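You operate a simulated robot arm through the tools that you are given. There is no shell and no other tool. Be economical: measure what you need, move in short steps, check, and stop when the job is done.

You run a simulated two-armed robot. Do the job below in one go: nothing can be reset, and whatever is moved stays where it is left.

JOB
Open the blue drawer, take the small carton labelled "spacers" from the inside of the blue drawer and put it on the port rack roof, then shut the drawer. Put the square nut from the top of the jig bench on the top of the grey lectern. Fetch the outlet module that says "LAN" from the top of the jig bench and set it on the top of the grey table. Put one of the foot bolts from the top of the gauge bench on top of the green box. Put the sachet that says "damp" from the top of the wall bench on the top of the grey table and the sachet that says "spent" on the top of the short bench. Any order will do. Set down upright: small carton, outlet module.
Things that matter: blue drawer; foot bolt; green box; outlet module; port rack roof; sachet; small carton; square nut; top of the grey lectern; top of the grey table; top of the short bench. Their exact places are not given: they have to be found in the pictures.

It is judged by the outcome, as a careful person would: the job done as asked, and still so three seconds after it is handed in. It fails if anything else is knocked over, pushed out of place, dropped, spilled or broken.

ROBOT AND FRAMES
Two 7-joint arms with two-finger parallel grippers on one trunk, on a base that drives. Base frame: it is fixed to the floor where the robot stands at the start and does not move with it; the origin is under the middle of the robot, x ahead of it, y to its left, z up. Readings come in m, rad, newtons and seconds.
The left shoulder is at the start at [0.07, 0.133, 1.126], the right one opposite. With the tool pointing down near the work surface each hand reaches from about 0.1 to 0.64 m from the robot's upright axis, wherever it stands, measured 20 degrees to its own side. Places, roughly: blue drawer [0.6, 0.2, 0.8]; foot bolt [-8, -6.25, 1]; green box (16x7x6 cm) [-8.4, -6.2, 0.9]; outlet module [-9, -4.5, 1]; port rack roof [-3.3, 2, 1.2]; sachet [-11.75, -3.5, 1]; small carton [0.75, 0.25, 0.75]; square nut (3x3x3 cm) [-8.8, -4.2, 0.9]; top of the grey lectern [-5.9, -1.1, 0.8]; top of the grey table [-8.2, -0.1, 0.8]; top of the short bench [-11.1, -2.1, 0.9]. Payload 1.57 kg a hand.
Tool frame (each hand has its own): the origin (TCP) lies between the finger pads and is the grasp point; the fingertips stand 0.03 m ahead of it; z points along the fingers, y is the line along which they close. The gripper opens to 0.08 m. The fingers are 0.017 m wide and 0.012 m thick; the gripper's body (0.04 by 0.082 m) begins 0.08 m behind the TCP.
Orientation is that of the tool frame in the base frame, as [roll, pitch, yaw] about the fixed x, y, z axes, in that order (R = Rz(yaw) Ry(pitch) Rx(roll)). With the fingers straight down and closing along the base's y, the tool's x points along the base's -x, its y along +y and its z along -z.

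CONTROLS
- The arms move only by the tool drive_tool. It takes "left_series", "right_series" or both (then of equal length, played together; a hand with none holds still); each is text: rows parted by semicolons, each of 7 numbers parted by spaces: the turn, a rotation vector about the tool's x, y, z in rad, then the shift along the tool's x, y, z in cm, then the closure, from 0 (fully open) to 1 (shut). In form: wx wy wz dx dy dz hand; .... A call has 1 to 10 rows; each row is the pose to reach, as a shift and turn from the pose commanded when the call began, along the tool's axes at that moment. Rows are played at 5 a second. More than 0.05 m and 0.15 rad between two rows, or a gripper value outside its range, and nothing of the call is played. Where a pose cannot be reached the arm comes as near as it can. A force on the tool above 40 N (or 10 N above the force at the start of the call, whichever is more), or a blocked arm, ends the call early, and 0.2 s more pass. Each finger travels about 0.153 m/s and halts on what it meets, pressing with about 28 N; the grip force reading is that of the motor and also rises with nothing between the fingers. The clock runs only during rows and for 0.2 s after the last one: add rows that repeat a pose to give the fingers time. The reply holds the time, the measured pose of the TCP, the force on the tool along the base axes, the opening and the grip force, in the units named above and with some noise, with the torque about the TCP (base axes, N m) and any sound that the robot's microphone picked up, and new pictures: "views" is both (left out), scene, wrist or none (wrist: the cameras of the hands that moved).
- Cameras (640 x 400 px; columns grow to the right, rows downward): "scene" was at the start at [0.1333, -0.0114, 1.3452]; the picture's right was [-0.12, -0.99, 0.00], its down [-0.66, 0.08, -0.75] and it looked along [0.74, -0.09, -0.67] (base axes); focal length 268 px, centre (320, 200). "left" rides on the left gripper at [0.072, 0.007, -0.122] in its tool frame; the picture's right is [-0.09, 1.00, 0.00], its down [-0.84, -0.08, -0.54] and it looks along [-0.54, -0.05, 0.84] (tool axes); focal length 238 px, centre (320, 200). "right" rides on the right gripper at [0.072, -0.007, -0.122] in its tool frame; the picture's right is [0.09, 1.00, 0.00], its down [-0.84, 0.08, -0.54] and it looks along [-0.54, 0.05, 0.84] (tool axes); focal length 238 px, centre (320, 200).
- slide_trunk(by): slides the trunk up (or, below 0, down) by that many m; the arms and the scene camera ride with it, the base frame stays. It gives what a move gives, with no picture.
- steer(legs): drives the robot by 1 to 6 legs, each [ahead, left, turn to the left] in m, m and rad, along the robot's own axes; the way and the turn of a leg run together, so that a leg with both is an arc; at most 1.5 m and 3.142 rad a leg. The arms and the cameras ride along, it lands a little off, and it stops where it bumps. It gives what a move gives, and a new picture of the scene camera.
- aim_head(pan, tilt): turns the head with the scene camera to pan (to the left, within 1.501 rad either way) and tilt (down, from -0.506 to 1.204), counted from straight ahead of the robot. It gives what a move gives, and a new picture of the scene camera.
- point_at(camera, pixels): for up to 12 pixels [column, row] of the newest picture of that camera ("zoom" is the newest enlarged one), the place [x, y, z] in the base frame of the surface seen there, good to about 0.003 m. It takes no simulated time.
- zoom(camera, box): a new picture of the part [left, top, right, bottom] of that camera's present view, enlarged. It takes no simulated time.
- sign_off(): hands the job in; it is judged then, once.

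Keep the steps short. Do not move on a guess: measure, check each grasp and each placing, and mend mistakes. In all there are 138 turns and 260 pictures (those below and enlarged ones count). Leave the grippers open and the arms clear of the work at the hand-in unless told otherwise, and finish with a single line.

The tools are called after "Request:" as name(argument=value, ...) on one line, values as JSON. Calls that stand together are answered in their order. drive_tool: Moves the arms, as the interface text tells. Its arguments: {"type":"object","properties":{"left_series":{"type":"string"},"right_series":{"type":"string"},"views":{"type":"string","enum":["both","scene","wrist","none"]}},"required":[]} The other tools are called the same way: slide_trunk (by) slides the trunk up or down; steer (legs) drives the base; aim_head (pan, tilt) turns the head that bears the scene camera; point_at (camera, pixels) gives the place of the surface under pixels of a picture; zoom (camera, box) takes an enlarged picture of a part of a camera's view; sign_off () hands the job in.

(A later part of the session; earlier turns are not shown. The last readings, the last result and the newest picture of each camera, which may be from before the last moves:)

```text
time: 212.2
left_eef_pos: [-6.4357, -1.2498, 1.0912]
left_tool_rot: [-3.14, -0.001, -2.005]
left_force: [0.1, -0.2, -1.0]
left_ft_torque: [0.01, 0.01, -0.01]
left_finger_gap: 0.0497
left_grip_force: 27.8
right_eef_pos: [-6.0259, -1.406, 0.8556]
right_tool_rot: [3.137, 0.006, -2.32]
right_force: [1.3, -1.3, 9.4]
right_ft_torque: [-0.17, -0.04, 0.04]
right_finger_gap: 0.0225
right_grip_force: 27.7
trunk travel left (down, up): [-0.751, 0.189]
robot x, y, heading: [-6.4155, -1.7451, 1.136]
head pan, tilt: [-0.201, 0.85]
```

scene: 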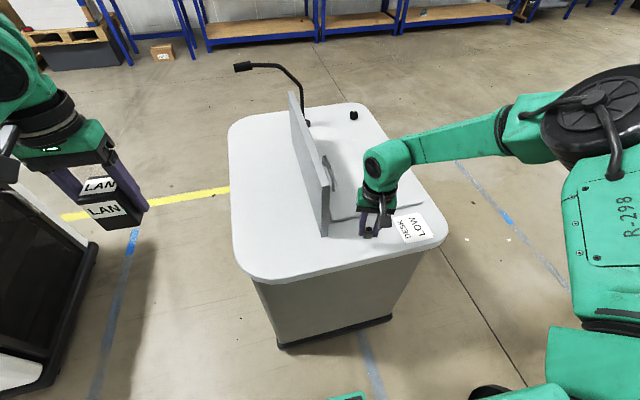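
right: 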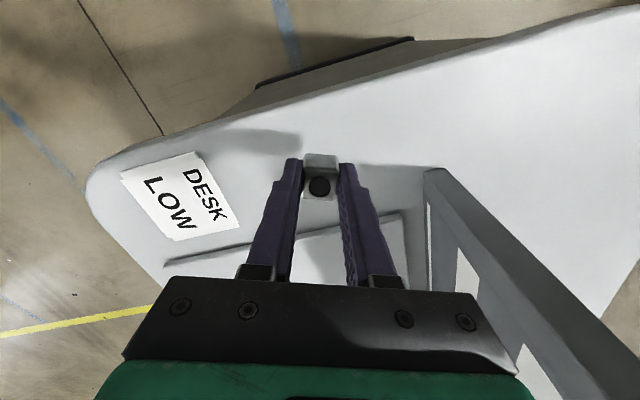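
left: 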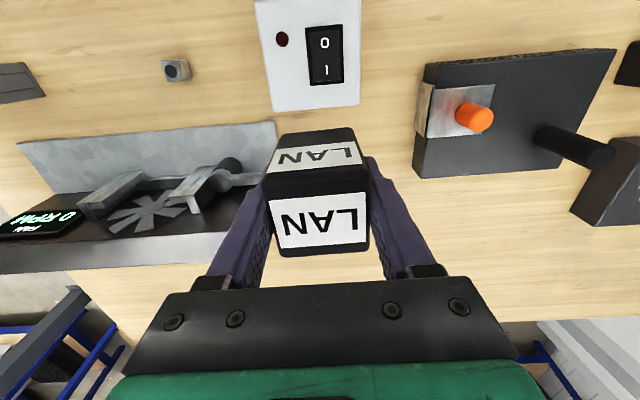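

Contact at 9 N. Open, then raise by trunk straight up.

Request:
drive_tool(right_series="0 0 0 0 0 0 0.6; 0 0 0 0 0 0 0.4; 0 0 0 0 0 0 0.4", views="none")

Request:
slide_trunk(by=0.15)

Request:
zoom(camera="scene", box=[220, 130, 460, 290])

```text
time: 213.0
left_eef_pos: [-6.4364, -1.2487, 1.0899]
left_tool_rot: [-3.14, 0.003, -2.005]
left_force: [0.3, -0.7, -0.5]
left_ft_torque: [-0.04, 0.0, 0.01]
left_finger_gap: 0.0495
left_grip_force: 27.7
right_eef_pos: [-6.0246, -1.4052, 0.8519]
right_tool_rot: [3.137, 0.003, -2.316]
right_force: [-0.5, -0.6, 0.0]
right_ft_torque: [0.01, -0.02, 0.0]
right_finger_gap: 0.048
right_grip_force: 0.1
trunk travel left (down, up): [-0.751, 0.189]
robot x, y, heading: [-6.4129, -1.7473, 1.133]
head pan, tilt: [-0.201, 0.85]
```

```text
time: 214.7
left_eef_pos: [-6.4351, -1.2489, 1.2404]
left_tool_rot: [-3.141, 0.002, -2.006]
left_force: [0.5, 0.4, -2.0]
left_ft_torque: [-0.02, -0.02, 0.03]
left_finger_gap: 0.0496
left_grip_force: 28.1
right_eef_pos: [-6.0254, -1.4048, 1.0028]
right_tool_rot: [3.139, 0.003, -2.316]
right_force: [-0.6, -0.1, 0.7]
right_ft_torque: [0.01, -0.01, 0.01]
right_finger_gap: 0.0479
right_grip_force: 0.2
trunk travel left (down, up): [-0.901, 0.039]
robot x, y, heading: [-6.4191, -1.7472, 1.126]
head pan, tilt: [-0.201, 0.85]
```

```text
2.50 times, centred on (340, 210) of scene
```

zoom: 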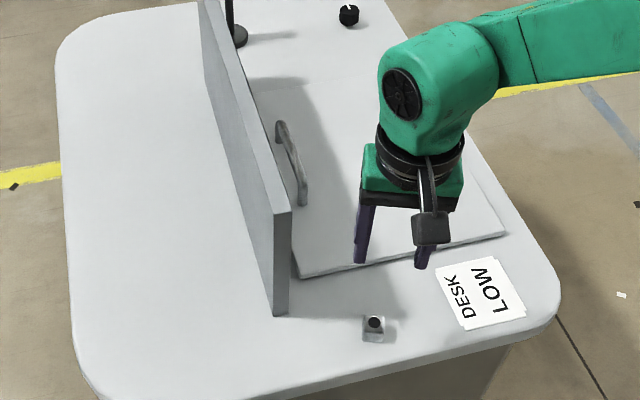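

The nut is down on the lectern. Back off and look toward the grey table.

Request:
steer(legs=[[-0.8, 0, 0], [0, 0, 0.98]])

Request:
aim_head(pan=0.0, tilt=0.4)

```text
time: 221.5
left_eef_pos: [-7.1798, -2.2065, 1.2406]
left_tool_rot: [3.141, 0.002, -1.019]
left_force: [-0.1, 0.0, -0.4]
left_ft_torque: [0.0, -0.04, 0.0]
left_finger_gap: 0.0497
left_grip_force: 28.5
right_eef_pos: [-6.8233, -1.9513, 1.003]
right_tool_rot: [3.139, 0.005, -1.332]
right_force: [-0.1, 0.0, -0.1]
right_ft_torque: [-0.02, 0.02, -0.02]
right_finger_gap: 0.0479
right_grip_force: 0.0
trunk travel left (down, up): [-0.901, 0.039]
robot x, y, heading: [-6.7586, -2.463, 2.117]
head pan, tilt: [-0.201, 0.85]
```

scene: 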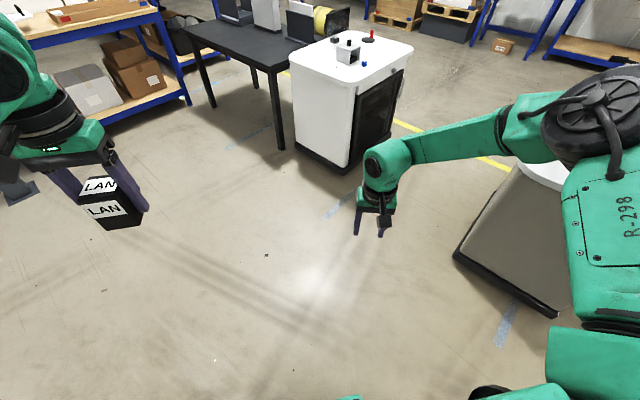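

```text
time: 222.4
left_eef_pos: [-7.1809, -2.2074, 1.2405]
left_tool_rot: [3.14, 0.001, -1.021]
left_force: [0.6, -0.6, -1.2]
left_ft_torque: [-0.01, -0.02, 0.02]
left_finger_gap: 0.0494
left_grip_force: 28.4
right_eef_pos: [-6.825, -1.952, 1.0024]
right_tool_rot: [3.137, 0.003, -1.332]
right_force: [-0.8, -0.4, 0.5]
right_ft_torque: [0.03, -0.04, 0.01]
right_finger_gap: 0.0479
right_grip_force: 0.0
trunk travel left (down, up): [-0.901, 0.039]
robot x, y, heading: [-6.7538, -2.4645, 2.115]
head pan, tilt: [0.0, 0.4]
```

scene: 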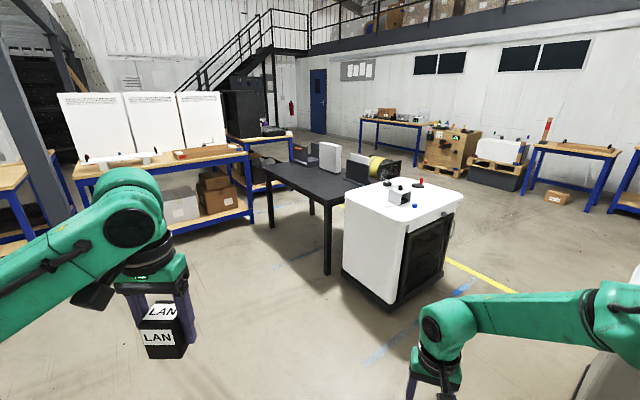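

The dark-grey table stands beyond the white cabinet; its left half is free. Measure.

Request:
point_at(camera="scene", pixels=[[265, 166], [328, 202], [300, 180], [285, 172], [320, 190], [350, 190], [345, 178], [328, 272], [272, 225], [310, 165], [350, 275], [250, 185]])

Request:
zoom(camera="scene", box=[240, 120, 480, 280])

```text
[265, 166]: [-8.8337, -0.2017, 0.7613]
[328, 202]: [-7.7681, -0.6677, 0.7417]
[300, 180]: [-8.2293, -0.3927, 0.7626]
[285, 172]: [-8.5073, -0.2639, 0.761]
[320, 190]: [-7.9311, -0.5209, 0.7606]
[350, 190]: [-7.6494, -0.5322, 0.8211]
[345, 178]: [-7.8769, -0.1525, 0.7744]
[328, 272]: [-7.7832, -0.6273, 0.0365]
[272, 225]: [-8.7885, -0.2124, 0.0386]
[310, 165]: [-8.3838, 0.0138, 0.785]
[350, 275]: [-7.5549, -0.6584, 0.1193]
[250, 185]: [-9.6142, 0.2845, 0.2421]
```

```text
2.50 times, centred on (360, 200) of scene
```

zoom: 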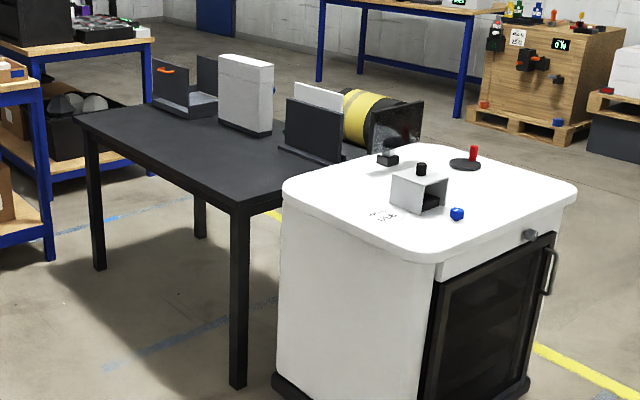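

Table front edge runs (-8.83,-0.20)→(-7.77,-0.67), top z 0.762. Drive to stand in front of it.

Request:
steer(legs=[[0, 0, 0.405], [1.0, 0, 0], [1.0, 0, 0], [0, 0, -1.361]])

Request:
aim_head(pan=0.1, tilt=0.6)

```text
time: 237.0
left_eef_pos: [-8.4174, -0.7999, 1.2386]
left_tool_rot: [3.14, 0.001, -1.975]
left_force: [0.1, 0.1, -1.0]
left_ft_torque: [0.0, 0.02, -0.01]
left_finger_gap: 0.0496
left_grip_force: 28.2
right_eef_pos: [-8.0037, -0.9442, 1.0024]
right_tool_rot: [3.139, 0.002, -2.287]
right_force: [0.0, -0.3, -0.1]
right_ft_torque: [-0.01, -0.02, 0.0]
right_finger_gap: 0.048
right_grip_force: 0.1
trunk travel left (down, up): [-0.901, 0.039]
robot x, y, heading: [-8.3837, -1.2944, 1.162]
head pan, tilt: [0.0, 0.4]
```

scene: 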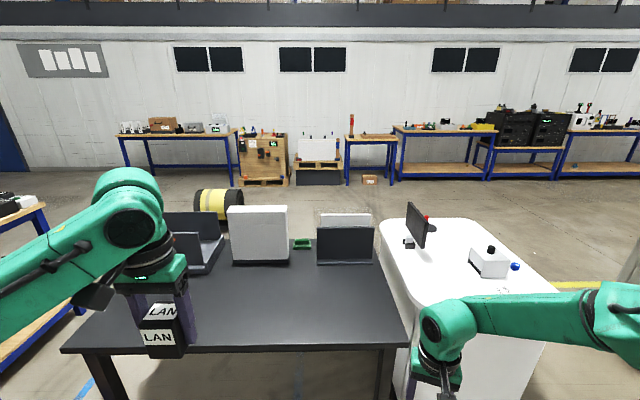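

```text
time: 237.7
left_eef_pos: [-8.4178, -0.8005, 1.2402]
left_tool_rot: [3.141, 0.002, -1.975]
left_force: [-0.2, 0.9, -1.3]
left_ft_torque: [0.01, 0.01, -0.01]
left_finger_gap: 0.0495
left_grip_force: 27.7
right_eef_pos: [-8.0034, -0.9448, 1.0032]
right_tool_rot: [3.138, 0.004, -2.288]
right_force: [1.1, 0.0, -0.4]
right_ft_torque: [-0.01, 0.05, -0.01]
right_finger_gap: 0.0482
right_grip_force: 0.0
trunk travel left (down, up): [-0.901, 0.039]
robot x, y, heading: [-8.3843, -1.3006, 1.161]
head pan, tilt: [0.099, 0.6]
```

scene: 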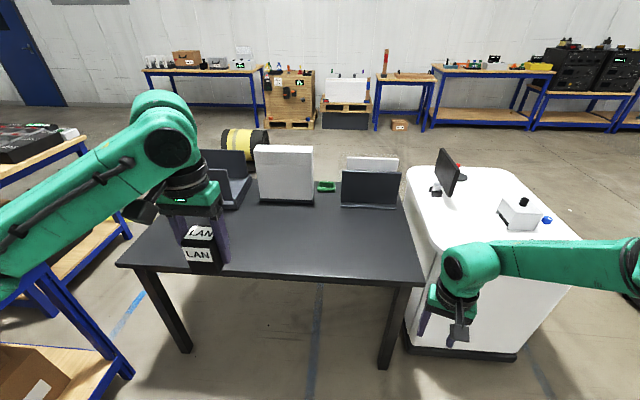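

Check the blue bench on the left for clearance before driving in.

Request:
point_at(camera="scene", pixels=[[125, 375], [85, 140], [60, 145], [130, 265], [405, 285], [250, 230], [300, 240], [220, 190], [70, 365], [320, 205]])

```text
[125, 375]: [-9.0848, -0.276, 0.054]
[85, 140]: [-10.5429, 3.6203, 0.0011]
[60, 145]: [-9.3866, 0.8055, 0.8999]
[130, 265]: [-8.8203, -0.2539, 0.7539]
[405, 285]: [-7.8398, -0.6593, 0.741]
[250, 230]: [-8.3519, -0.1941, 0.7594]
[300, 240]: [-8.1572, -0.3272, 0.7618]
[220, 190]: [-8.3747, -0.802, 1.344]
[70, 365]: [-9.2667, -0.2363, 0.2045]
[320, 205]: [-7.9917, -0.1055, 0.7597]
```

Clear. Drive 0.48 m ahead, then lower the trunk 30 cm.

Request:
steer(legs=[[0.48, 0, 0]])

Request:
slide_trunk(by=-0.3)

Request:
aim_head(pan=0.2, tilt=0.8)

```text
time: 240.6
left_eef_pos: [-8.2234, -0.3607, 1.2408]
left_tool_rot: [3.14, 0.003, -1.98]
left_force: [-0.7, -0.2, -1.1]
left_ft_torque: [0.0, -0.01, -0.02]
left_finger_gap: 0.0498
left_grip_force: 28.4
right_eef_pos: [-7.8093, -0.5075, 1.004]
right_tool_rot: [3.139, 0.006, -2.294]
right_force: [0.0, -0.2, 0.5]
right_ft_torque: [0.01, 0.02, -0.02]
right_finger_gap: 0.0483
right_grip_force: 0.0
trunk travel left (down, up): [-0.901, 0.039]
robot x, y, heading: [-8.189, -0.8523, 1.157]
head pan, tilt: [0.099, 0.6]
```

scene: 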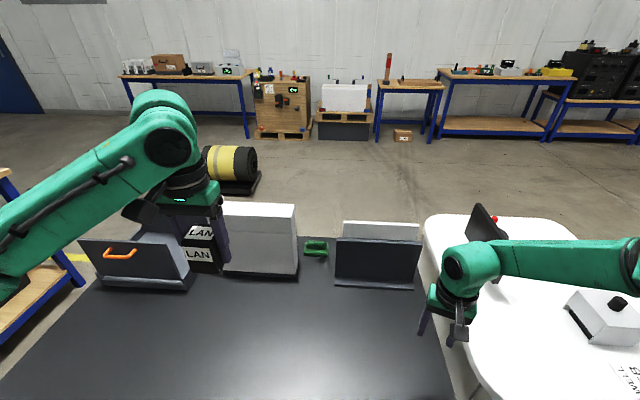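

```text
time: 242.6
left_eef_pos: [-8.2227, -0.3602, 1.0221]
left_tool_rot: [-3.141, 0.003, -1.978]
left_force: [-0.3, -0.4, -0.9]
left_ft_torque: [0.0, 0.01, -0.01]
left_finger_gap: 0.0495
left_grip_force: 28.4
right_eef_pos: [-7.8102, -0.5042, 0.7902]
right_tool_rot: [3.136, 0.002, -2.296]
right_force: [-2.5, -4.4, 10.0]
right_ft_torque: [-0.39, -0.12, -0.11]
right_finger_gap: 0.0491
right_grip_force: 1.1
trunk travel left (down, up): [-0.683, 0.257]
robot x, y, heading: [-8.1892, -0.8508, 1.155]
head pan, tilt: [0.099, 0.6]
stopped: the force on the tool passed its limit at 125 N (the readings are from after the stop); the commanded pose is now the measured one
```

```text
time: 243.3
left_eef_pos: [-8.2223, -0.3592, 1.0231]
left_tool_rot: [-3.141, 0.002, -1.98]
left_force: [0.0, -0.2, -1.7]
left_ft_torque: [0.04, 0.04, 0.01]
left_finger_gap: 0.0496
left_grip_force: 27.4
right_eef_pos: [-7.8105, -0.506, 0.7895]
right_tool_rot: [3.136, 0.005, -2.295]
right_force: [-1.7, -3.0, 3.8]
right_ft_torque: [-0.2, -0.05, -0.15]
right_finger_gap: 0.0486
right_grip_force: 0.4
trunk travel left (down, up): [-0.683, 0.257]
robot x, y, heading: [-8.1916, -0.8559, 1.156]
head pan, tilt: [0.201, 0.799]
```

scene: 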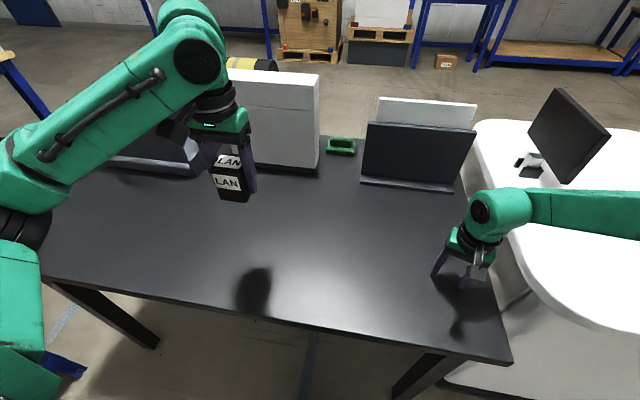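

The right fingertips touched the table top (my oversight); nothing moved. Raise the right hand 25 cm by its arm, then go on.

Request:
drive_tool(right_series="0 0 0 0 0 -4 0.4; 0 0 0 0 0 -8 0.4; 0 0 0 1 0 -12 0.4; 0 0 0 2 0 -16 0.4; 0 0 0 3 0 -20 0.4; 0 0 0 4 0 -24 0.4; 0 0 0 4 0 -27 0.4; 0 0 0 4 0 -27 0.4", views="scene")

Request:
point_at(camera="scene", pixels=[[240, 240], [270, 220], [330, 230], [250, 315], [200, 220], [400, 240], [290, 175], [320, 335]])

```text
time: 245.1
left_eef_pos: [-8.2213, -0.3589, 1.0224]
left_tool_rot: [3.141, 0.0, -1.98]
left_force: [-0.3, -1.0, -1.8]
left_ft_torque: [0.0, 0.01, -0.02]
left_finger_gap: 0.0494
left_grip_force: 28.0
right_eef_pos: [-7.8356, -0.5346, 1.0608]
right_tool_rot: [3.134, 0.002, -2.296]
right_force: [-0.4, -0.1, 0.7]
right_ft_torque: [0.0, 0.0, 0.0]
right_finger_gap: 0.0477
right_grip_force: 0.1
trunk travel left (down, up): [-0.683, 0.257]
robot x, y, heading: [-8.1926, -0.855, 1.155]
head pan, tilt: [0.201, 0.799]
```

scene: 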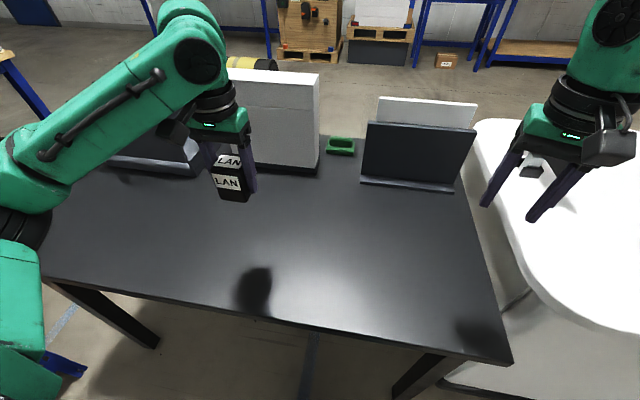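

```text
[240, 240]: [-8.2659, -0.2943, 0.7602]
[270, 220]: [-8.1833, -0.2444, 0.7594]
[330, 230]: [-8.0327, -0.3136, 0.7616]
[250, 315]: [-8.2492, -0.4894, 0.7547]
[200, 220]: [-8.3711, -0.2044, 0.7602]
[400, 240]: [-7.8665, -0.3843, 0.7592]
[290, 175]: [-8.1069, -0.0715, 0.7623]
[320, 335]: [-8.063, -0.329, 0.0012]
```

The left hand is over free table, 12 cm in from the edge. Lower it by the arm.

Request:
drive_tool(left_series="0 0 0 0 0 4.5 1; 0 0 0 0 0 9 1; 0 0 0 0 0 13.5 1; 0 0 0 0 0 18 1; 0 0 0 0 0 21 1; 0 0 0 0 0 21 1", views="scene")

```text
time: 246.5
left_eef_pos: [-8.2227, -0.3579, 0.813]
left_tool_rot: [-3.141, 0.0, -1.981]
left_force: [-0.5, -0.1, -1.2]
left_ft_torque: [0.0, 0.01, -0.01]
left_finger_gap: 0.0499
left_grip_force: 28.3
right_eef_pos: [-7.8353, -0.5348, 1.0607]
right_tool_rot: [3.137, 0.001, -2.295]
right_force: [-0.5, -0.5, 0.1]
right_ft_torque: [-0.01, 0.03, -0.02]
right_finger_gap: 0.0478
right_grip_force: 0.0
trunk travel left (down, up): [-0.683, 0.257]
robot x, y, heading: [-8.1928, -0.8521, 1.157]
head pan, tilt: [0.201, 0.799]
```

scene: 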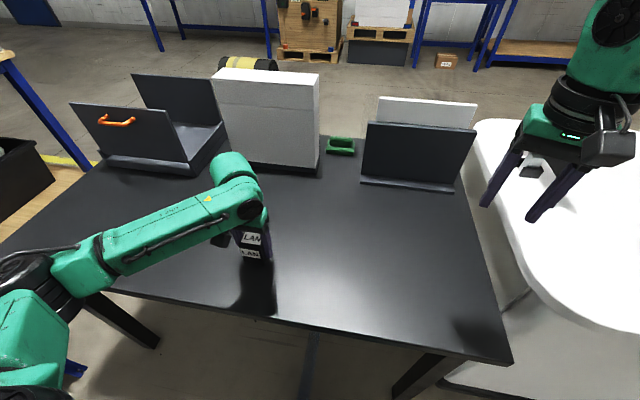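

1.2 cm to go: down to contact, then open and rise.

Request:
drive_tool(left_series="0 0 0 0 0 0.8 1; 0 0 0 0 0 1.25 1; 0 0 0 0 0 1.25 1", views="wrist")

```text
time: 247.3
left_eef_pos: [-8.2215, -0.3591, 0.8001]
left_tool_rot: [-3.141, -0.001, -1.981]
left_force: [0.1, -0.1, -1.2]
left_ft_torque: [-0.04, -0.01, 0.02]
left_finger_gap: 0.0499
left_grip_force: 28.0
right_eef_pos: [-7.8351, -0.5348, 1.0606]
right_tool_rot: [3.137, 0.003, -2.295]
right_force: [-0.8, 0.0, -0.4]
right_ft_torque: [-0.01, 0.01, -0.01]
right_finger_gap: 0.0481
right_grip_force: 0.0
trunk travel left (down, up): [-0.683, 0.257]
robot x, y, heading: [-8.1898, -0.8528, 1.156]
head pan, tilt: [0.201, 0.799]
```

left: 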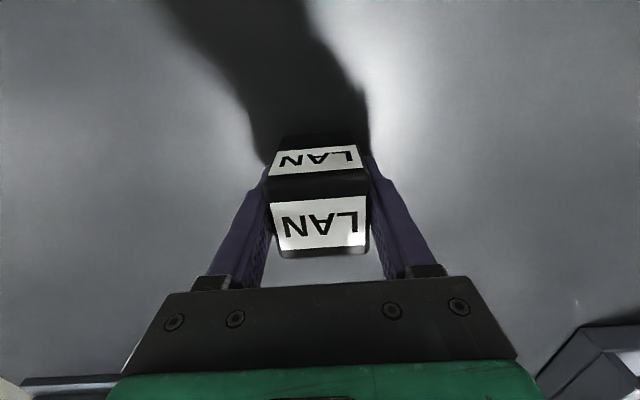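

No contact yet; 2 mm steps down.

Request:
drive_tool(left_series="0 0 0 0 0 0.2 1; 0 0 0 0 0 0.35 1; 0 0 0 0 0 0.35 1", views="none")

```text
time: 248.1
left_eef_pos: [-8.2224, -0.3592, 0.7984]
left_tool_rot: [3.141, 0.006, -1.98]
left_force: [-1.1, 4.2, 21.1]
left_ft_torque: [-0.13, 0.0, -0.04]
left_finger_gap: 0.0498
left_grip_force: 27.3
right_eef_pos: [-7.8343, -0.5373, 1.06]
right_tool_rot: [3.135, 0.003, -2.294]
right_force: [0.0, -0.3, -0.4]
right_ft_torque: [0.02, 0.03, -0.01]
right_finger_gap: 0.0481
right_grip_force: 0.1
trunk travel left (down, up): [-0.683, 0.257]
robot x, y, heading: [-8.1879, -0.8568, 1.163]
head pan, tilt: [0.201, 0.799]
```

Firm contact. Open and rise.

Request:
drive_tool(left_series="0 0 0 0 0 -0.1 0.6; 0 0 0 0 0 -0.1 0.15; 0 0 0 0 0 -0.1 0; 0 0 0 0 0 -4 0; 0 0 0 0 0 -8 0; 0 0 0 1 0 -12.5 0; 0 0 0 2 0 -17 0; 0 0 0 3 0 -21.5 0; 0 0 0 4 0 -26 0; 0 0 0 4 0 -28 0", views="scene")

```text
time: 250.3
left_eef_pos: [-8.238, -0.396, 1.0759]
left_tool_rot: [3.141, -0.002, -1.979]
left_force: [0.2, 0.0, -0.3]
left_ft_torque: [-0.03, -0.01, 0.01]
left_finger_gap: 0.0798
left_grip_force: 0.0
right_eef_pos: [-7.8352, -0.5354, 1.0604]
right_tool_rot: [3.136, 0.0, -2.295]
right_force: [0.0, 0.6, 0.6]
right_ft_torque: [-0.02, 0.02, 0.0]
right_finger_gap: 0.0477
right_grip_force: 0.0
trunk travel left (down, up): [-0.683, 0.257]
robot x, y, heading: [-8.193, -0.8576, 1.156]
head pan, tilt: [0.201, 0.799]
```

scene: 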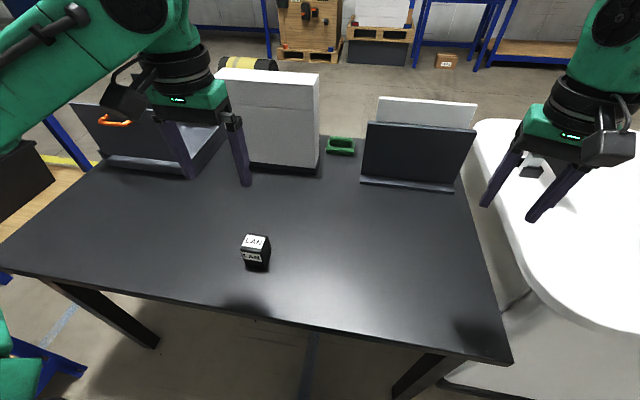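

LAN module stands on the grey table. Back out and look toward the wall/short benches.

Request:
steer(legs=[[-0.65, 0, 0], [0, 0, 2.2]])

Request:
aim_head(pan=0.0, tilt=0.3)

```text
time: 259.2
left_eef_pos: [-8.788, -1.7657, 1.0768]
left_tool_rot: [-3.141, 0.0, 0.236]
left_force: [-0.1, 0.7, 0.0]
left_ft_torque: [-0.03, 0.0, 0.0]
left_finger_gap: 0.0799
left_grip_force: 0.0
right_eef_pos: [-8.919, -1.3604, 1.0598]
right_tool_rot: [3.136, 0.0, -0.077]
right_force: [0.2, 0.8, 0.2]
right_ft_torque: [-0.01, 0.0, 0.0]
right_finger_gap: 0.0479
right_grip_force: 0.0
trunk travel left (down, up): [-0.683, 0.257]
robot x, y, heading: [-8.453, -1.4529, -2.91]
head pan, tilt: [0.201, 0.799]
```

scene: 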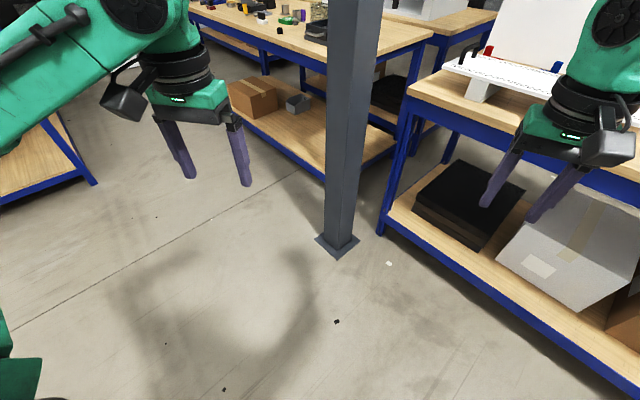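

```text
time: 260.1
left_eef_pos: [-8.7892, -1.7668, 1.0769]
left_tool_rot: [-3.141, -0.001, 0.238]
left_force: [-0.6, -0.8, 0.7]
left_ft_torque: [0.0, -0.02, 0.02]
left_finger_gap: 0.0799
left_grip_force: 0.0
right_eef_pos: [-8.9196, -1.3592, 1.0601]
right_tool_rot: [3.137, 0.001, -0.078]
right_force: [-0.5, 0.4, -0.6]
right_ft_torque: [0.02, 0.0, -0.01]
right_finger_gap: 0.0477
right_grip_force: 0.1
trunk travel left (down, up): [-0.683, 0.257]
robot x, y, heading: [-8.4505, -1.4473, -2.916]
head pan, tilt: [0.0, 0.3]
```

scene: 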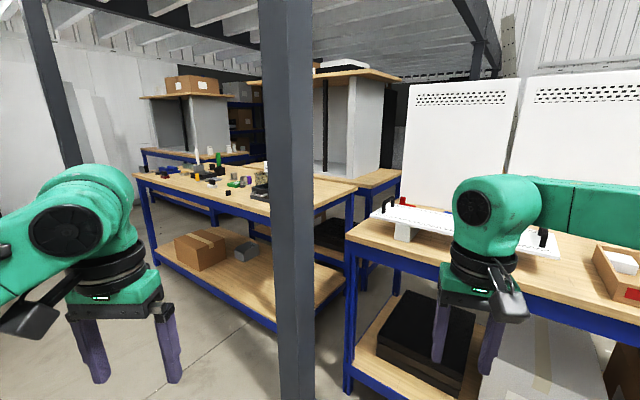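

Measure the benches and pillar ahead.

Request:
point_at(camera="scene", pixels=[[140, 178], [265, 215], [355, 190], [200, 180], [235, 185], [380, 175], [365, 180], [200, 155], [225, 155], [300, 380], [395, 225], [175, 320]])

Request:
zoom(camera="scene", box=[120, 60, 420, 240])

```text
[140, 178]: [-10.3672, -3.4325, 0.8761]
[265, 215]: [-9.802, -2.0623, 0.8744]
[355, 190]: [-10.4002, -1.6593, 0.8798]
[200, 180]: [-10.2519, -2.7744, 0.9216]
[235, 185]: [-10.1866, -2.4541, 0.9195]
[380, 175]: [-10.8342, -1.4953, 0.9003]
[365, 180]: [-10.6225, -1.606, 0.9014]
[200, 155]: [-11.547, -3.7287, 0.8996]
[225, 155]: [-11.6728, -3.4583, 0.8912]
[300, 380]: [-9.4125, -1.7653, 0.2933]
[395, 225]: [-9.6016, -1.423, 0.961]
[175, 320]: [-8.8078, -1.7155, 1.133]
```

```text
2.13 times, centred on (270, 150) of scene
```

zoom: 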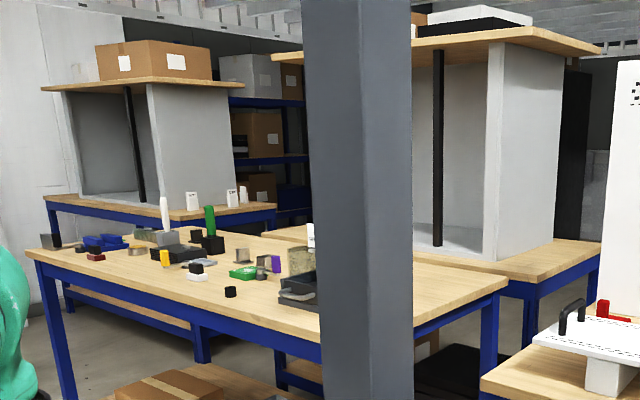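

The sachets stand on the wall bench at about (-11.6,-3.6). I raise the trunk and go round between the central bench and jig bench.

Request:
slide_trunk(by=0.2)

Request:
steer(legs=[[0, 0, 0.882], [1.23, 0, 0], [0, 0, -0.296], [0.9, 0, 0]])

```text
time: 262.3
left_eef_pos: [-8.788, -1.7659, 1.2764]
left_tool_rot: [-3.141, 0.0, 0.237]
left_force: [0.9, 0.2, 0.6]
left_ft_torque: [0.01, -0.01, -0.02]
left_finger_gap: 0.0798
left_grip_force: 0.0
right_eef_pos: [-8.9197, -1.3594, 1.2599]
right_tool_rot: [3.137, 0.003, -0.079]
right_force: [-0.7, -0.9, 0.4]
right_ft_torque: [0.05, 0.01, 0.0]
right_finger_gap: 0.0478
right_grip_force: 0.0
trunk travel left (down, up): [-0.883, 0.057]
robot x, y, heading: [-8.4525, -1.4488, -2.911]
head pan, tilt: [0.0, 0.3]
```

```text
time: 276.1
left_eef_pos: [-9.7159, -3.6609, 1.2767]
left_tool_rot: [3.14, 0.001, 0.822]
left_force: [0.2, -0.1, -0.2]
left_ft_torque: [0.01, -0.02, 0.02]
left_finger_gap: 0.0802
left_grip_force: 0.1
right_eef_pos: [-10.0483, -3.3959, 1.2609]
right_tool_rot: [3.135, 0.004, 0.508]
right_force: [-0.1, 0.5, -0.7]
right_ft_torque: [0.0, 0.02, 0.01]
right_finger_gap: 0.0476
right_grip_force: 0.1
trunk travel left (down, up): [-0.883, 0.057]
robot x, y, heading: [-9.609, -3.2127, -2.325]
head pan, tilt: [0.0, 0.3]
```

scene: 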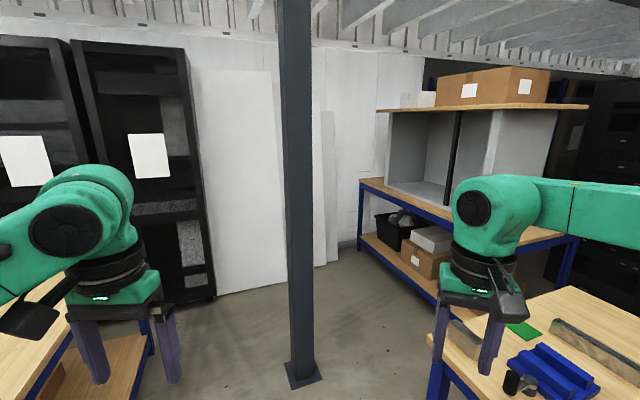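

Another pillar ahead at (303,375). Measure pillar and wall bench edges.

Request:
point_at(camera="scene", pixels=[[303, 375], [362, 183], [435, 222], [445, 320], [435, 390], [420, 200], [360, 245], [230, 290], [560, 245], [150, 340]])

```text
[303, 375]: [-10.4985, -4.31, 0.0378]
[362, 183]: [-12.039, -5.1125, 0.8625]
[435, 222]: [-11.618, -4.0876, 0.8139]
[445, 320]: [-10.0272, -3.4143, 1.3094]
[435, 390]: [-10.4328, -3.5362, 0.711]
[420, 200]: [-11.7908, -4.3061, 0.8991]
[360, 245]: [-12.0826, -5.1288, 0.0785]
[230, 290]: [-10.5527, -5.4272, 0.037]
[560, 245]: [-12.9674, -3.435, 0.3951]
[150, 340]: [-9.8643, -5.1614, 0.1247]
```

Tight area. I check how far my right elbow sticks out by looking to the right.

Request:
aim_head(pan=-1.1, tilt=0.6)

```text
time: 277.4
left_eef_pos: [-9.7153, -3.6622, 1.276]
left_tool_rot: [-3.141, 0.001, 0.821]
left_force: [-0.4, -0.3, 0.9]
left_ft_torque: [0.03, -0.01, 0.0]
left_finger_gap: 0.08
left_grip_force: 0.0
right_eef_pos: [-10.0492, -3.397, 1.2592]
right_tool_rot: [3.137, 0.002, 0.509]
right_force: [-0.1, 0.1, 0.0]
right_ft_torque: [0.01, 0.0, 0.0]
right_finger_gap: 0.0482
right_grip_force: 0.0
trunk travel left (down, up): [-0.883, 0.057]
robot x, y, heading: [-9.6083, -3.2126, -2.325]
head pan, tilt: [-1.1, 0.6]
```

scene: 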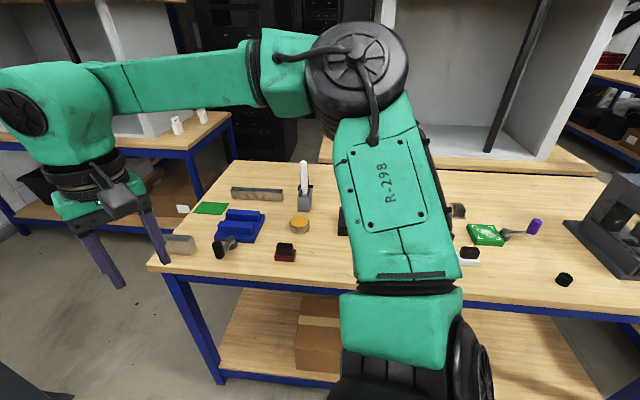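

Request:
point_at(camera="scene", pixels=[[360, 60], [395, 70], [330, 80], [400, 200], [176, 128], [202, 118], [185, 140], [235, 120], [300, 170], [150, 265], [225, 150], [320, 165]])

Request:
zoom(camera="scene", box=[140, 90, 260, 165])

```text
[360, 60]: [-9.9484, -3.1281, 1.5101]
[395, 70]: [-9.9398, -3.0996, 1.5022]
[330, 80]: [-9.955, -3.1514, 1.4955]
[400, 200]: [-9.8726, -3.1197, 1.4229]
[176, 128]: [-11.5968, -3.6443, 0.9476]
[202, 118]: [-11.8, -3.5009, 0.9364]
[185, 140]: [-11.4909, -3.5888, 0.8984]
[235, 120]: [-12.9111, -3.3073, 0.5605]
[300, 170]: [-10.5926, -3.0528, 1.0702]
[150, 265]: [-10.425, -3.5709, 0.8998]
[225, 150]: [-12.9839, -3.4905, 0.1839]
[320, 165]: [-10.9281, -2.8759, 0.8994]
```

```text
5.33 times, centred on (200, 128) of scene
```

zoom: 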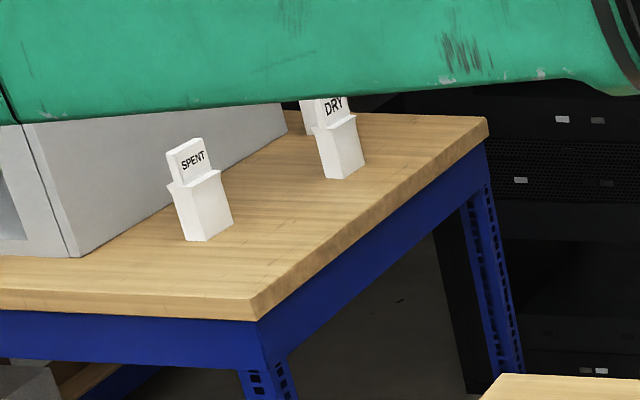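

SPENT is at (-11.597,-3.644), DRY at (-11.80,-3.50), a third behind. I measure the corners of the benches and gap.

Request:
point_at(camera="scene", pixels=[[235, 166], [189, 148], [230, 116], [325, 160], [345, 172], [320, 140], [200, 140], [240, 165], [150, 268], [282, 108], [590, 172], [270, 140]])

```text
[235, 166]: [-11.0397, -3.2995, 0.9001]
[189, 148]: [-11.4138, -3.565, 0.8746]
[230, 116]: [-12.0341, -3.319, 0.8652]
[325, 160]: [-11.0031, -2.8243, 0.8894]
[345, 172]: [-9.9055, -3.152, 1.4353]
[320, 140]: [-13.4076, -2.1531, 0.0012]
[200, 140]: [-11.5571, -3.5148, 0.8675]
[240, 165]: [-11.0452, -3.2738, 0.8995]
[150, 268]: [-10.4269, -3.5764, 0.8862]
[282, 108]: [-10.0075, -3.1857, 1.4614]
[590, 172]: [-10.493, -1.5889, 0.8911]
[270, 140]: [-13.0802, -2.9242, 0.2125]
```

The corridor mouth is too narrow, so I must work from the wall bench's front. I look down to measure my own base.

Request:
aim_head(pan=0.0, tilt=1.204)

```text
time: 278.8
left_eef_pos: [-9.717, -3.6608, 1.2766]
left_tool_rot: [-3.141, 0.001, 0.824]
left_force: [0.1, -0.4, -0.4]
left_ft_torque: [0.01, 0.03, 0.03]
left_finger_gap: 0.08
left_grip_force: 0.1
right_eef_pos: [-10.0491, -3.3964, 1.2598]
right_tool_rot: [3.137, 0.001, 0.507]
right_force: [0.5, 0.4, -0.5]
right_ft_torque: [0.0, 0.01, 0.0]
right_finger_gap: 0.0479
right_grip_force: 0.0
trunk travel left (down, up): [-0.883, 0.057]
robot x, y, heading: [-9.6093, -3.2141, -2.32]
head pan, tilt: [0.0, 1.201]
```

scene: 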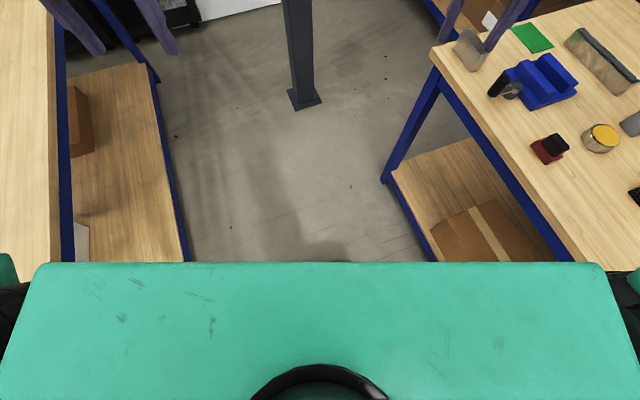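

Request:
drive_tool(left_series="0 0 0 0 0 -0.5 0", views="wrist")

Request:
point_at(camera="scene", pixels=[[320, 265], [45, 270], [595, 270], [440, 60], [190, 258]])

```text
time: 279.2
left_eef_pos: [-9.7163, -3.6628, 1.2804]
left_tool_rot: [3.141, -0.001, 0.822]
left_force: [0.5, 0.0, -0.3]
left_ft_torque: [-0.03, 0.02, 0.04]
left_finger_gap: 0.0801
left_grip_force: 0.1
right_eef_pos: [-10.0493, -3.3955, 1.2614]
right_tool_rot: [3.135, 0.002, 0.509]
right_force: [0.8, 0.0, -0.5]
right_ft_torque: [0.02, 0.0, -0.01]
right_finger_gap: 0.0478
right_grip_force: 0.1
trunk travel left (down, up): [-0.883, 0.057]
robot x, y, heading: [-9.6084, -3.2118, -2.324]
head pan, tilt: [0.0, 1.201]
```

left: 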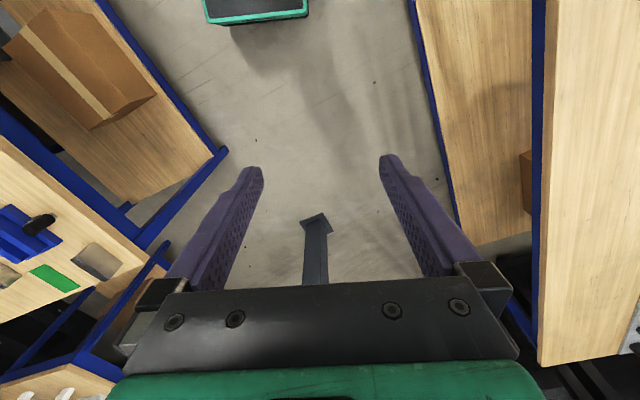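

```text
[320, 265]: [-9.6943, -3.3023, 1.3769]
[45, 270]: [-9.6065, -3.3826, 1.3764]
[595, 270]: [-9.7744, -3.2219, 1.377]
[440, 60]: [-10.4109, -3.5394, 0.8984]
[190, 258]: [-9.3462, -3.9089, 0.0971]
```

Request:
point_at(camera="left", pixels=[[255, 18], [208, 20], [305, 14], [212, 2], [302, 2], [315, 222], [225, 152], [70, 393]])

```text
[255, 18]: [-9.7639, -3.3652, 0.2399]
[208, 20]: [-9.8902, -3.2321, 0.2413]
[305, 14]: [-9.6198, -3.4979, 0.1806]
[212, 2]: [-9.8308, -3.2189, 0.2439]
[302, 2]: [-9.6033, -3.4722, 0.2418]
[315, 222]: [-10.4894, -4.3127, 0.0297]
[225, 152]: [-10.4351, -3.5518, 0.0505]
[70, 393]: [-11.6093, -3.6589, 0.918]
```

My base is only about 0.42×0.38 m, so the gap by the pillar is passable. I go to a lining-up point, turn, and advance 0.75 m.

Request:
steer(legs=[[0.731, 0.216, 0], [0, 0, -0.913], [0.75, 0, 0]])

Request:
aim_head(pan=-0.15, tilt=0.35)

```text
time: 289.3
left_eef_pos: [-11.118, -4.0269, 1.2821]
left_tool_rot: [-3.141, 0.002, -0.077]
left_force: [0.1, -0.2, 0.5]
left_ft_torque: [0.0, -0.01, -0.02]
left_finger_gap: 0.0802
left_grip_force: 0.1
right_eef_pos: [-11.1177, -3.6005, 1.2612]
right_tool_rot: [3.135, 0.004, -0.391]
right_force: [0.1, -0.2, 0.9]
right_ft_torque: [0.0, 0.0, 0.02]
right_finger_gap: 0.0477
right_grip_force: 0.1
trunk travel left (down, up): [-0.883, 0.057]
robot x, y, heading: [-10.7035, -3.8335, 3.062]
head pan, tilt: [0.0, 1.201]
```

scene: 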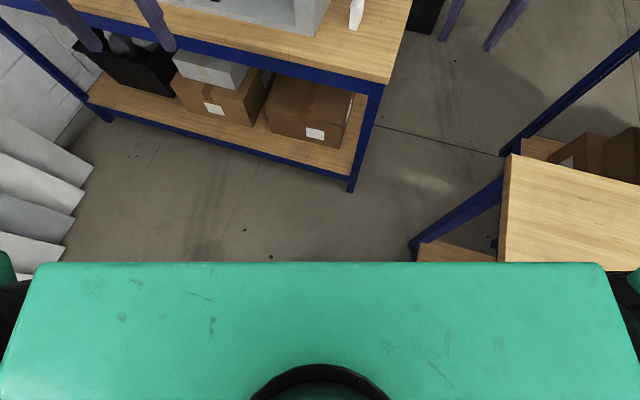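

```text
time: 290.5
left_eef_pos: [-11.1175, -4.0268, 1.2812]
left_tool_rot: [-3.141, 0.002, -0.078]
left_force: [0.5, -0.3, 0.2]
left_ft_torque: [0.0, 0.01, 0.0]
left_finger_gap: 0.0799
left_grip_force: 0.1
right_eef_pos: [-11.1189, -3.6009, 1.2603]
right_tool_rot: [3.135, 0.004, -0.391]
right_force: [0.5, 0.1, -0.3]
right_ft_torque: [0.03, -0.03, 0.01]
right_finger_gap: 0.0482
right_grip_force: 0.1
trunk travel left (down, up): [-0.883, 0.057]
robot x, y, heading: [-10.7026, -3.8327, 3.058]
head pan, tilt: [-0.15, 0.351]
```

scene: 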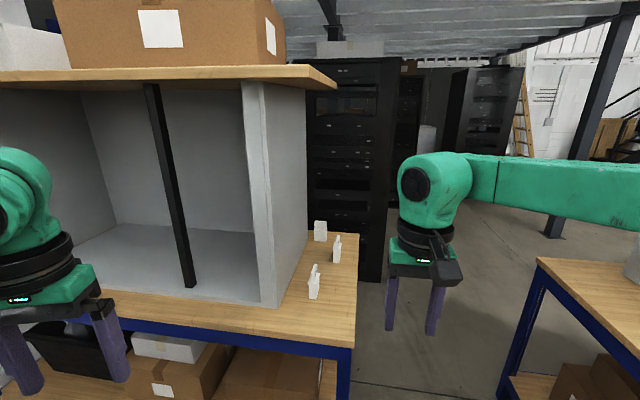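

Through the gap. Three sachets at (314,280), (337,250), (320,232). Zoom and measure, including the shelf overhang.

Request:
zoom(camera="scene", box=[260, 200, 380, 310])

Request:
point_at(camera="scene", pixels=[[335, 86], [300, 66], [305, 200], [262, 300], [275, 304], [354, 342], [355, 240], [314, 280], [337, 250], [320, 232], [500, 395], [545, 275]])

```text
3.64 times, centred on (320, 255) of scene
```

zoom: 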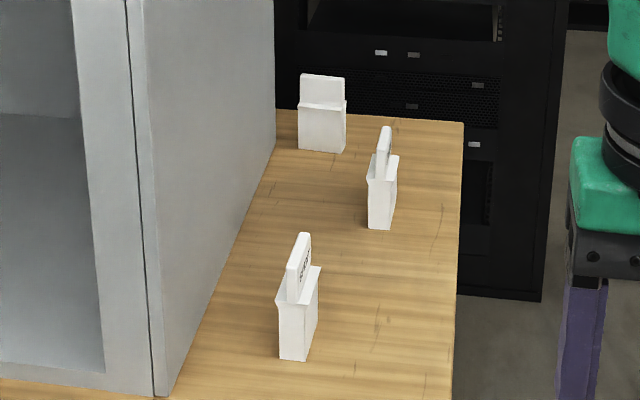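

```text
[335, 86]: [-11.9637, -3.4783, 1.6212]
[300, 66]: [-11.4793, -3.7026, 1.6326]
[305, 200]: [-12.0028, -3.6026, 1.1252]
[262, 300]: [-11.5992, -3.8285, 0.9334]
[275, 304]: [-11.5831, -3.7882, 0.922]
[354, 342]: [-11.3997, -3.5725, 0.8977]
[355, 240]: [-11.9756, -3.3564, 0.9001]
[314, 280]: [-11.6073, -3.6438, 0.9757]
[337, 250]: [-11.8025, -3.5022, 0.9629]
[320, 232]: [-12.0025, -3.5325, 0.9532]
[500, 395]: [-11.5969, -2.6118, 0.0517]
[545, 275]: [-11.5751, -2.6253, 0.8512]
```

The third sachet stands deeper, at (-12.00,-3.53), beyond reach from here. I look down at the gap between the bench legs to see whether my base could pass.

Request:
aim_head(pan=-0.5, tilt=1.0)

```text
time: 291.5
left_eef_pos: [-11.1188, -4.0288, 1.2817]
left_tool_rot: [3.141, -0.001, -0.076]
left_force: [0.0, -0.4, -0.4]
left_ft_torque: [-0.01, 0.0, -0.03]
left_finger_gap: 0.08
left_grip_force: 0.1
right_eef_pos: [-11.119, -3.6012, 1.2615]
right_tool_rot: [3.136, 0.001, -0.39]
right_force: [0.0, -1.1, 0.4]
right_ft_torque: [0.0, -0.01, 0.01]
right_finger_gap: 0.048
right_grip_force: 0.1
trunk travel left (down, up): [-0.883, 0.057]
robot x, y, heading: [-10.6998, -3.8342, 3.064]
head pan, tilt: [-0.499, 1.0]
```

scene: 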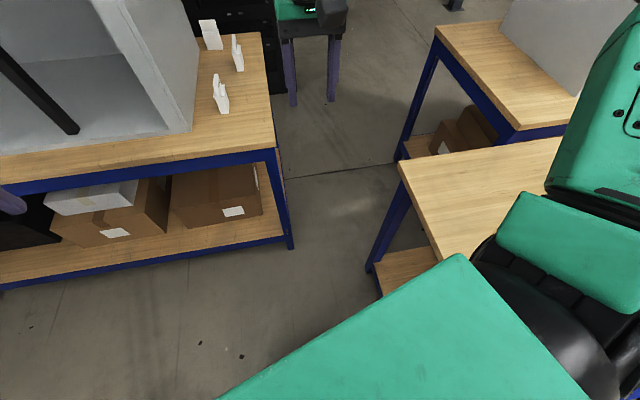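

Request:
point_at(camera="scene", pixels=[[294, 245], [290, 250], [374, 262], [368, 268], [275, 155], [400, 170], [405, 155], [285, 232], [380, 280], [277, 100], [320, 110], [437, 35]])

Request:
zoom(camera="scene", box=[180, 0, 280, 120])

```text
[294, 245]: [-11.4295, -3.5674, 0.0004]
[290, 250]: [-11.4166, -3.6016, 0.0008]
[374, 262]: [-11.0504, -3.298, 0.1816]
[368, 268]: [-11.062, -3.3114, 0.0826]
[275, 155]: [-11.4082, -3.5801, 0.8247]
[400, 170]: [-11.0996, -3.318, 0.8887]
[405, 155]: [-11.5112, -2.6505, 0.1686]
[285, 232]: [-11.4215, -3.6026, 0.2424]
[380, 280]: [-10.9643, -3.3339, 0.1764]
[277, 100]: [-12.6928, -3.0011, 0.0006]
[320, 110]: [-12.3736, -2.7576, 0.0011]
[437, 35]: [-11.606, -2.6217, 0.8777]
```

```text
3.33 times, centred on (230, 60) of scene
```

zoom: 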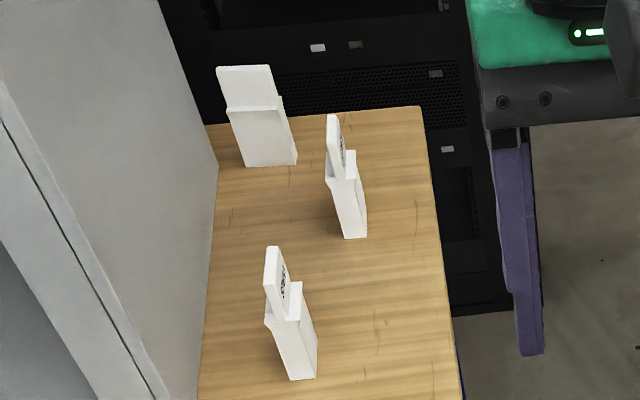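

The gap is 0.454 m against my 0.38 m base. Lower the trunk 10 cm (clear of the shelf board), line up precisely with heading 2.208.

Request:
slide_trunk(by=-0.1)

Request:
steer(legs=[[0.178, 0.107, 0], [0, 0, -0.856]])

```text
time: 292.8
left_eef_pos: [-11.1204, -4.0281, 1.1808]
left_tool_rot: [3.14, 0.0, -0.077]
left_force: [-0.2, 0.0, 0.1]
left_ft_torque: [0.01, -0.01, -0.03]
left_finger_gap: 0.08
left_grip_force: 0.2
right_eef_pos: [-11.1192, -3.6, 1.1608]
right_tool_rot: [3.136, 0.002, -0.39]
right_force: [-0.2, -0.2, 0.0]
right_ft_torque: [0.0, 0.02, 0.01]
right_finger_gap: 0.0482
right_grip_force: 0.1
trunk travel left (down, up): [-0.783, 0.157]
robot x, y, heading: [-10.6985, -3.827, 3.061]
head pan, tilt: [-0.499, 1.0]
```

```text
time: 296.7
left_eef_pos: [-11.31, -3.7365, 1.1809]
left_tool_rot: [-3.141, 0.0, -0.933]
left_force: [0.5, -0.3, -1.0]
left_ft_torque: [0.03, 0.0, 0.0]
left_finger_gap: 0.0798
left_grip_force: 0.1
right_eef_pos: [-10.9866, -3.4557, 1.1599]
right_tool_rot: [3.136, 0.002, -1.247]
right_force: [0.2, 0.1, -0.7]
right_ft_torque: [-0.02, -0.02, -0.02]
right_finger_gap: 0.0482
right_grip_force: 0.0
trunk travel left (down, up): [-0.783, 0.157]
robot x, y, heading: [-10.8884, -3.9242, 2.2]
head pan, tilt: [-0.499, 1.0]
```

scene: 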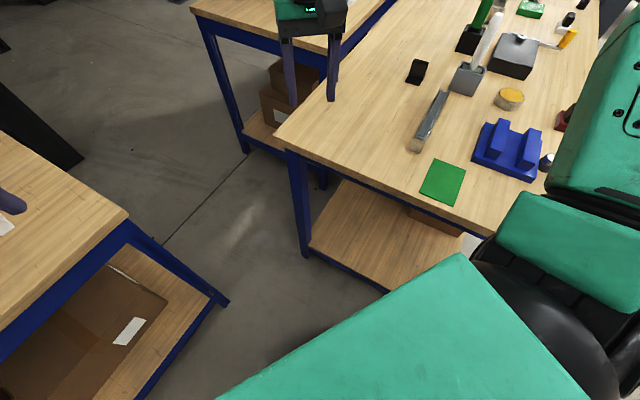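

On the line to within millimetres by reckoning. I re-measure both legs from here and point the head ahead.

Request:
point_at(camera="scene", pixels=[[228, 300], [224, 303], [303, 252], [300, 245], [310, 240], [128, 215], [278, 140], [245, 150]])

```text
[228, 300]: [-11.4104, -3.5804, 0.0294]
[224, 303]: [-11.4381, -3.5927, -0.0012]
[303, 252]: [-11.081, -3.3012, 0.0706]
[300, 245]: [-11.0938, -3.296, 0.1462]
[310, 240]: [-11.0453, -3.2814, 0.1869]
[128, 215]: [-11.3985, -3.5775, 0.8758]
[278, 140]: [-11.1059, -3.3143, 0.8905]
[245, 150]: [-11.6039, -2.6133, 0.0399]
```

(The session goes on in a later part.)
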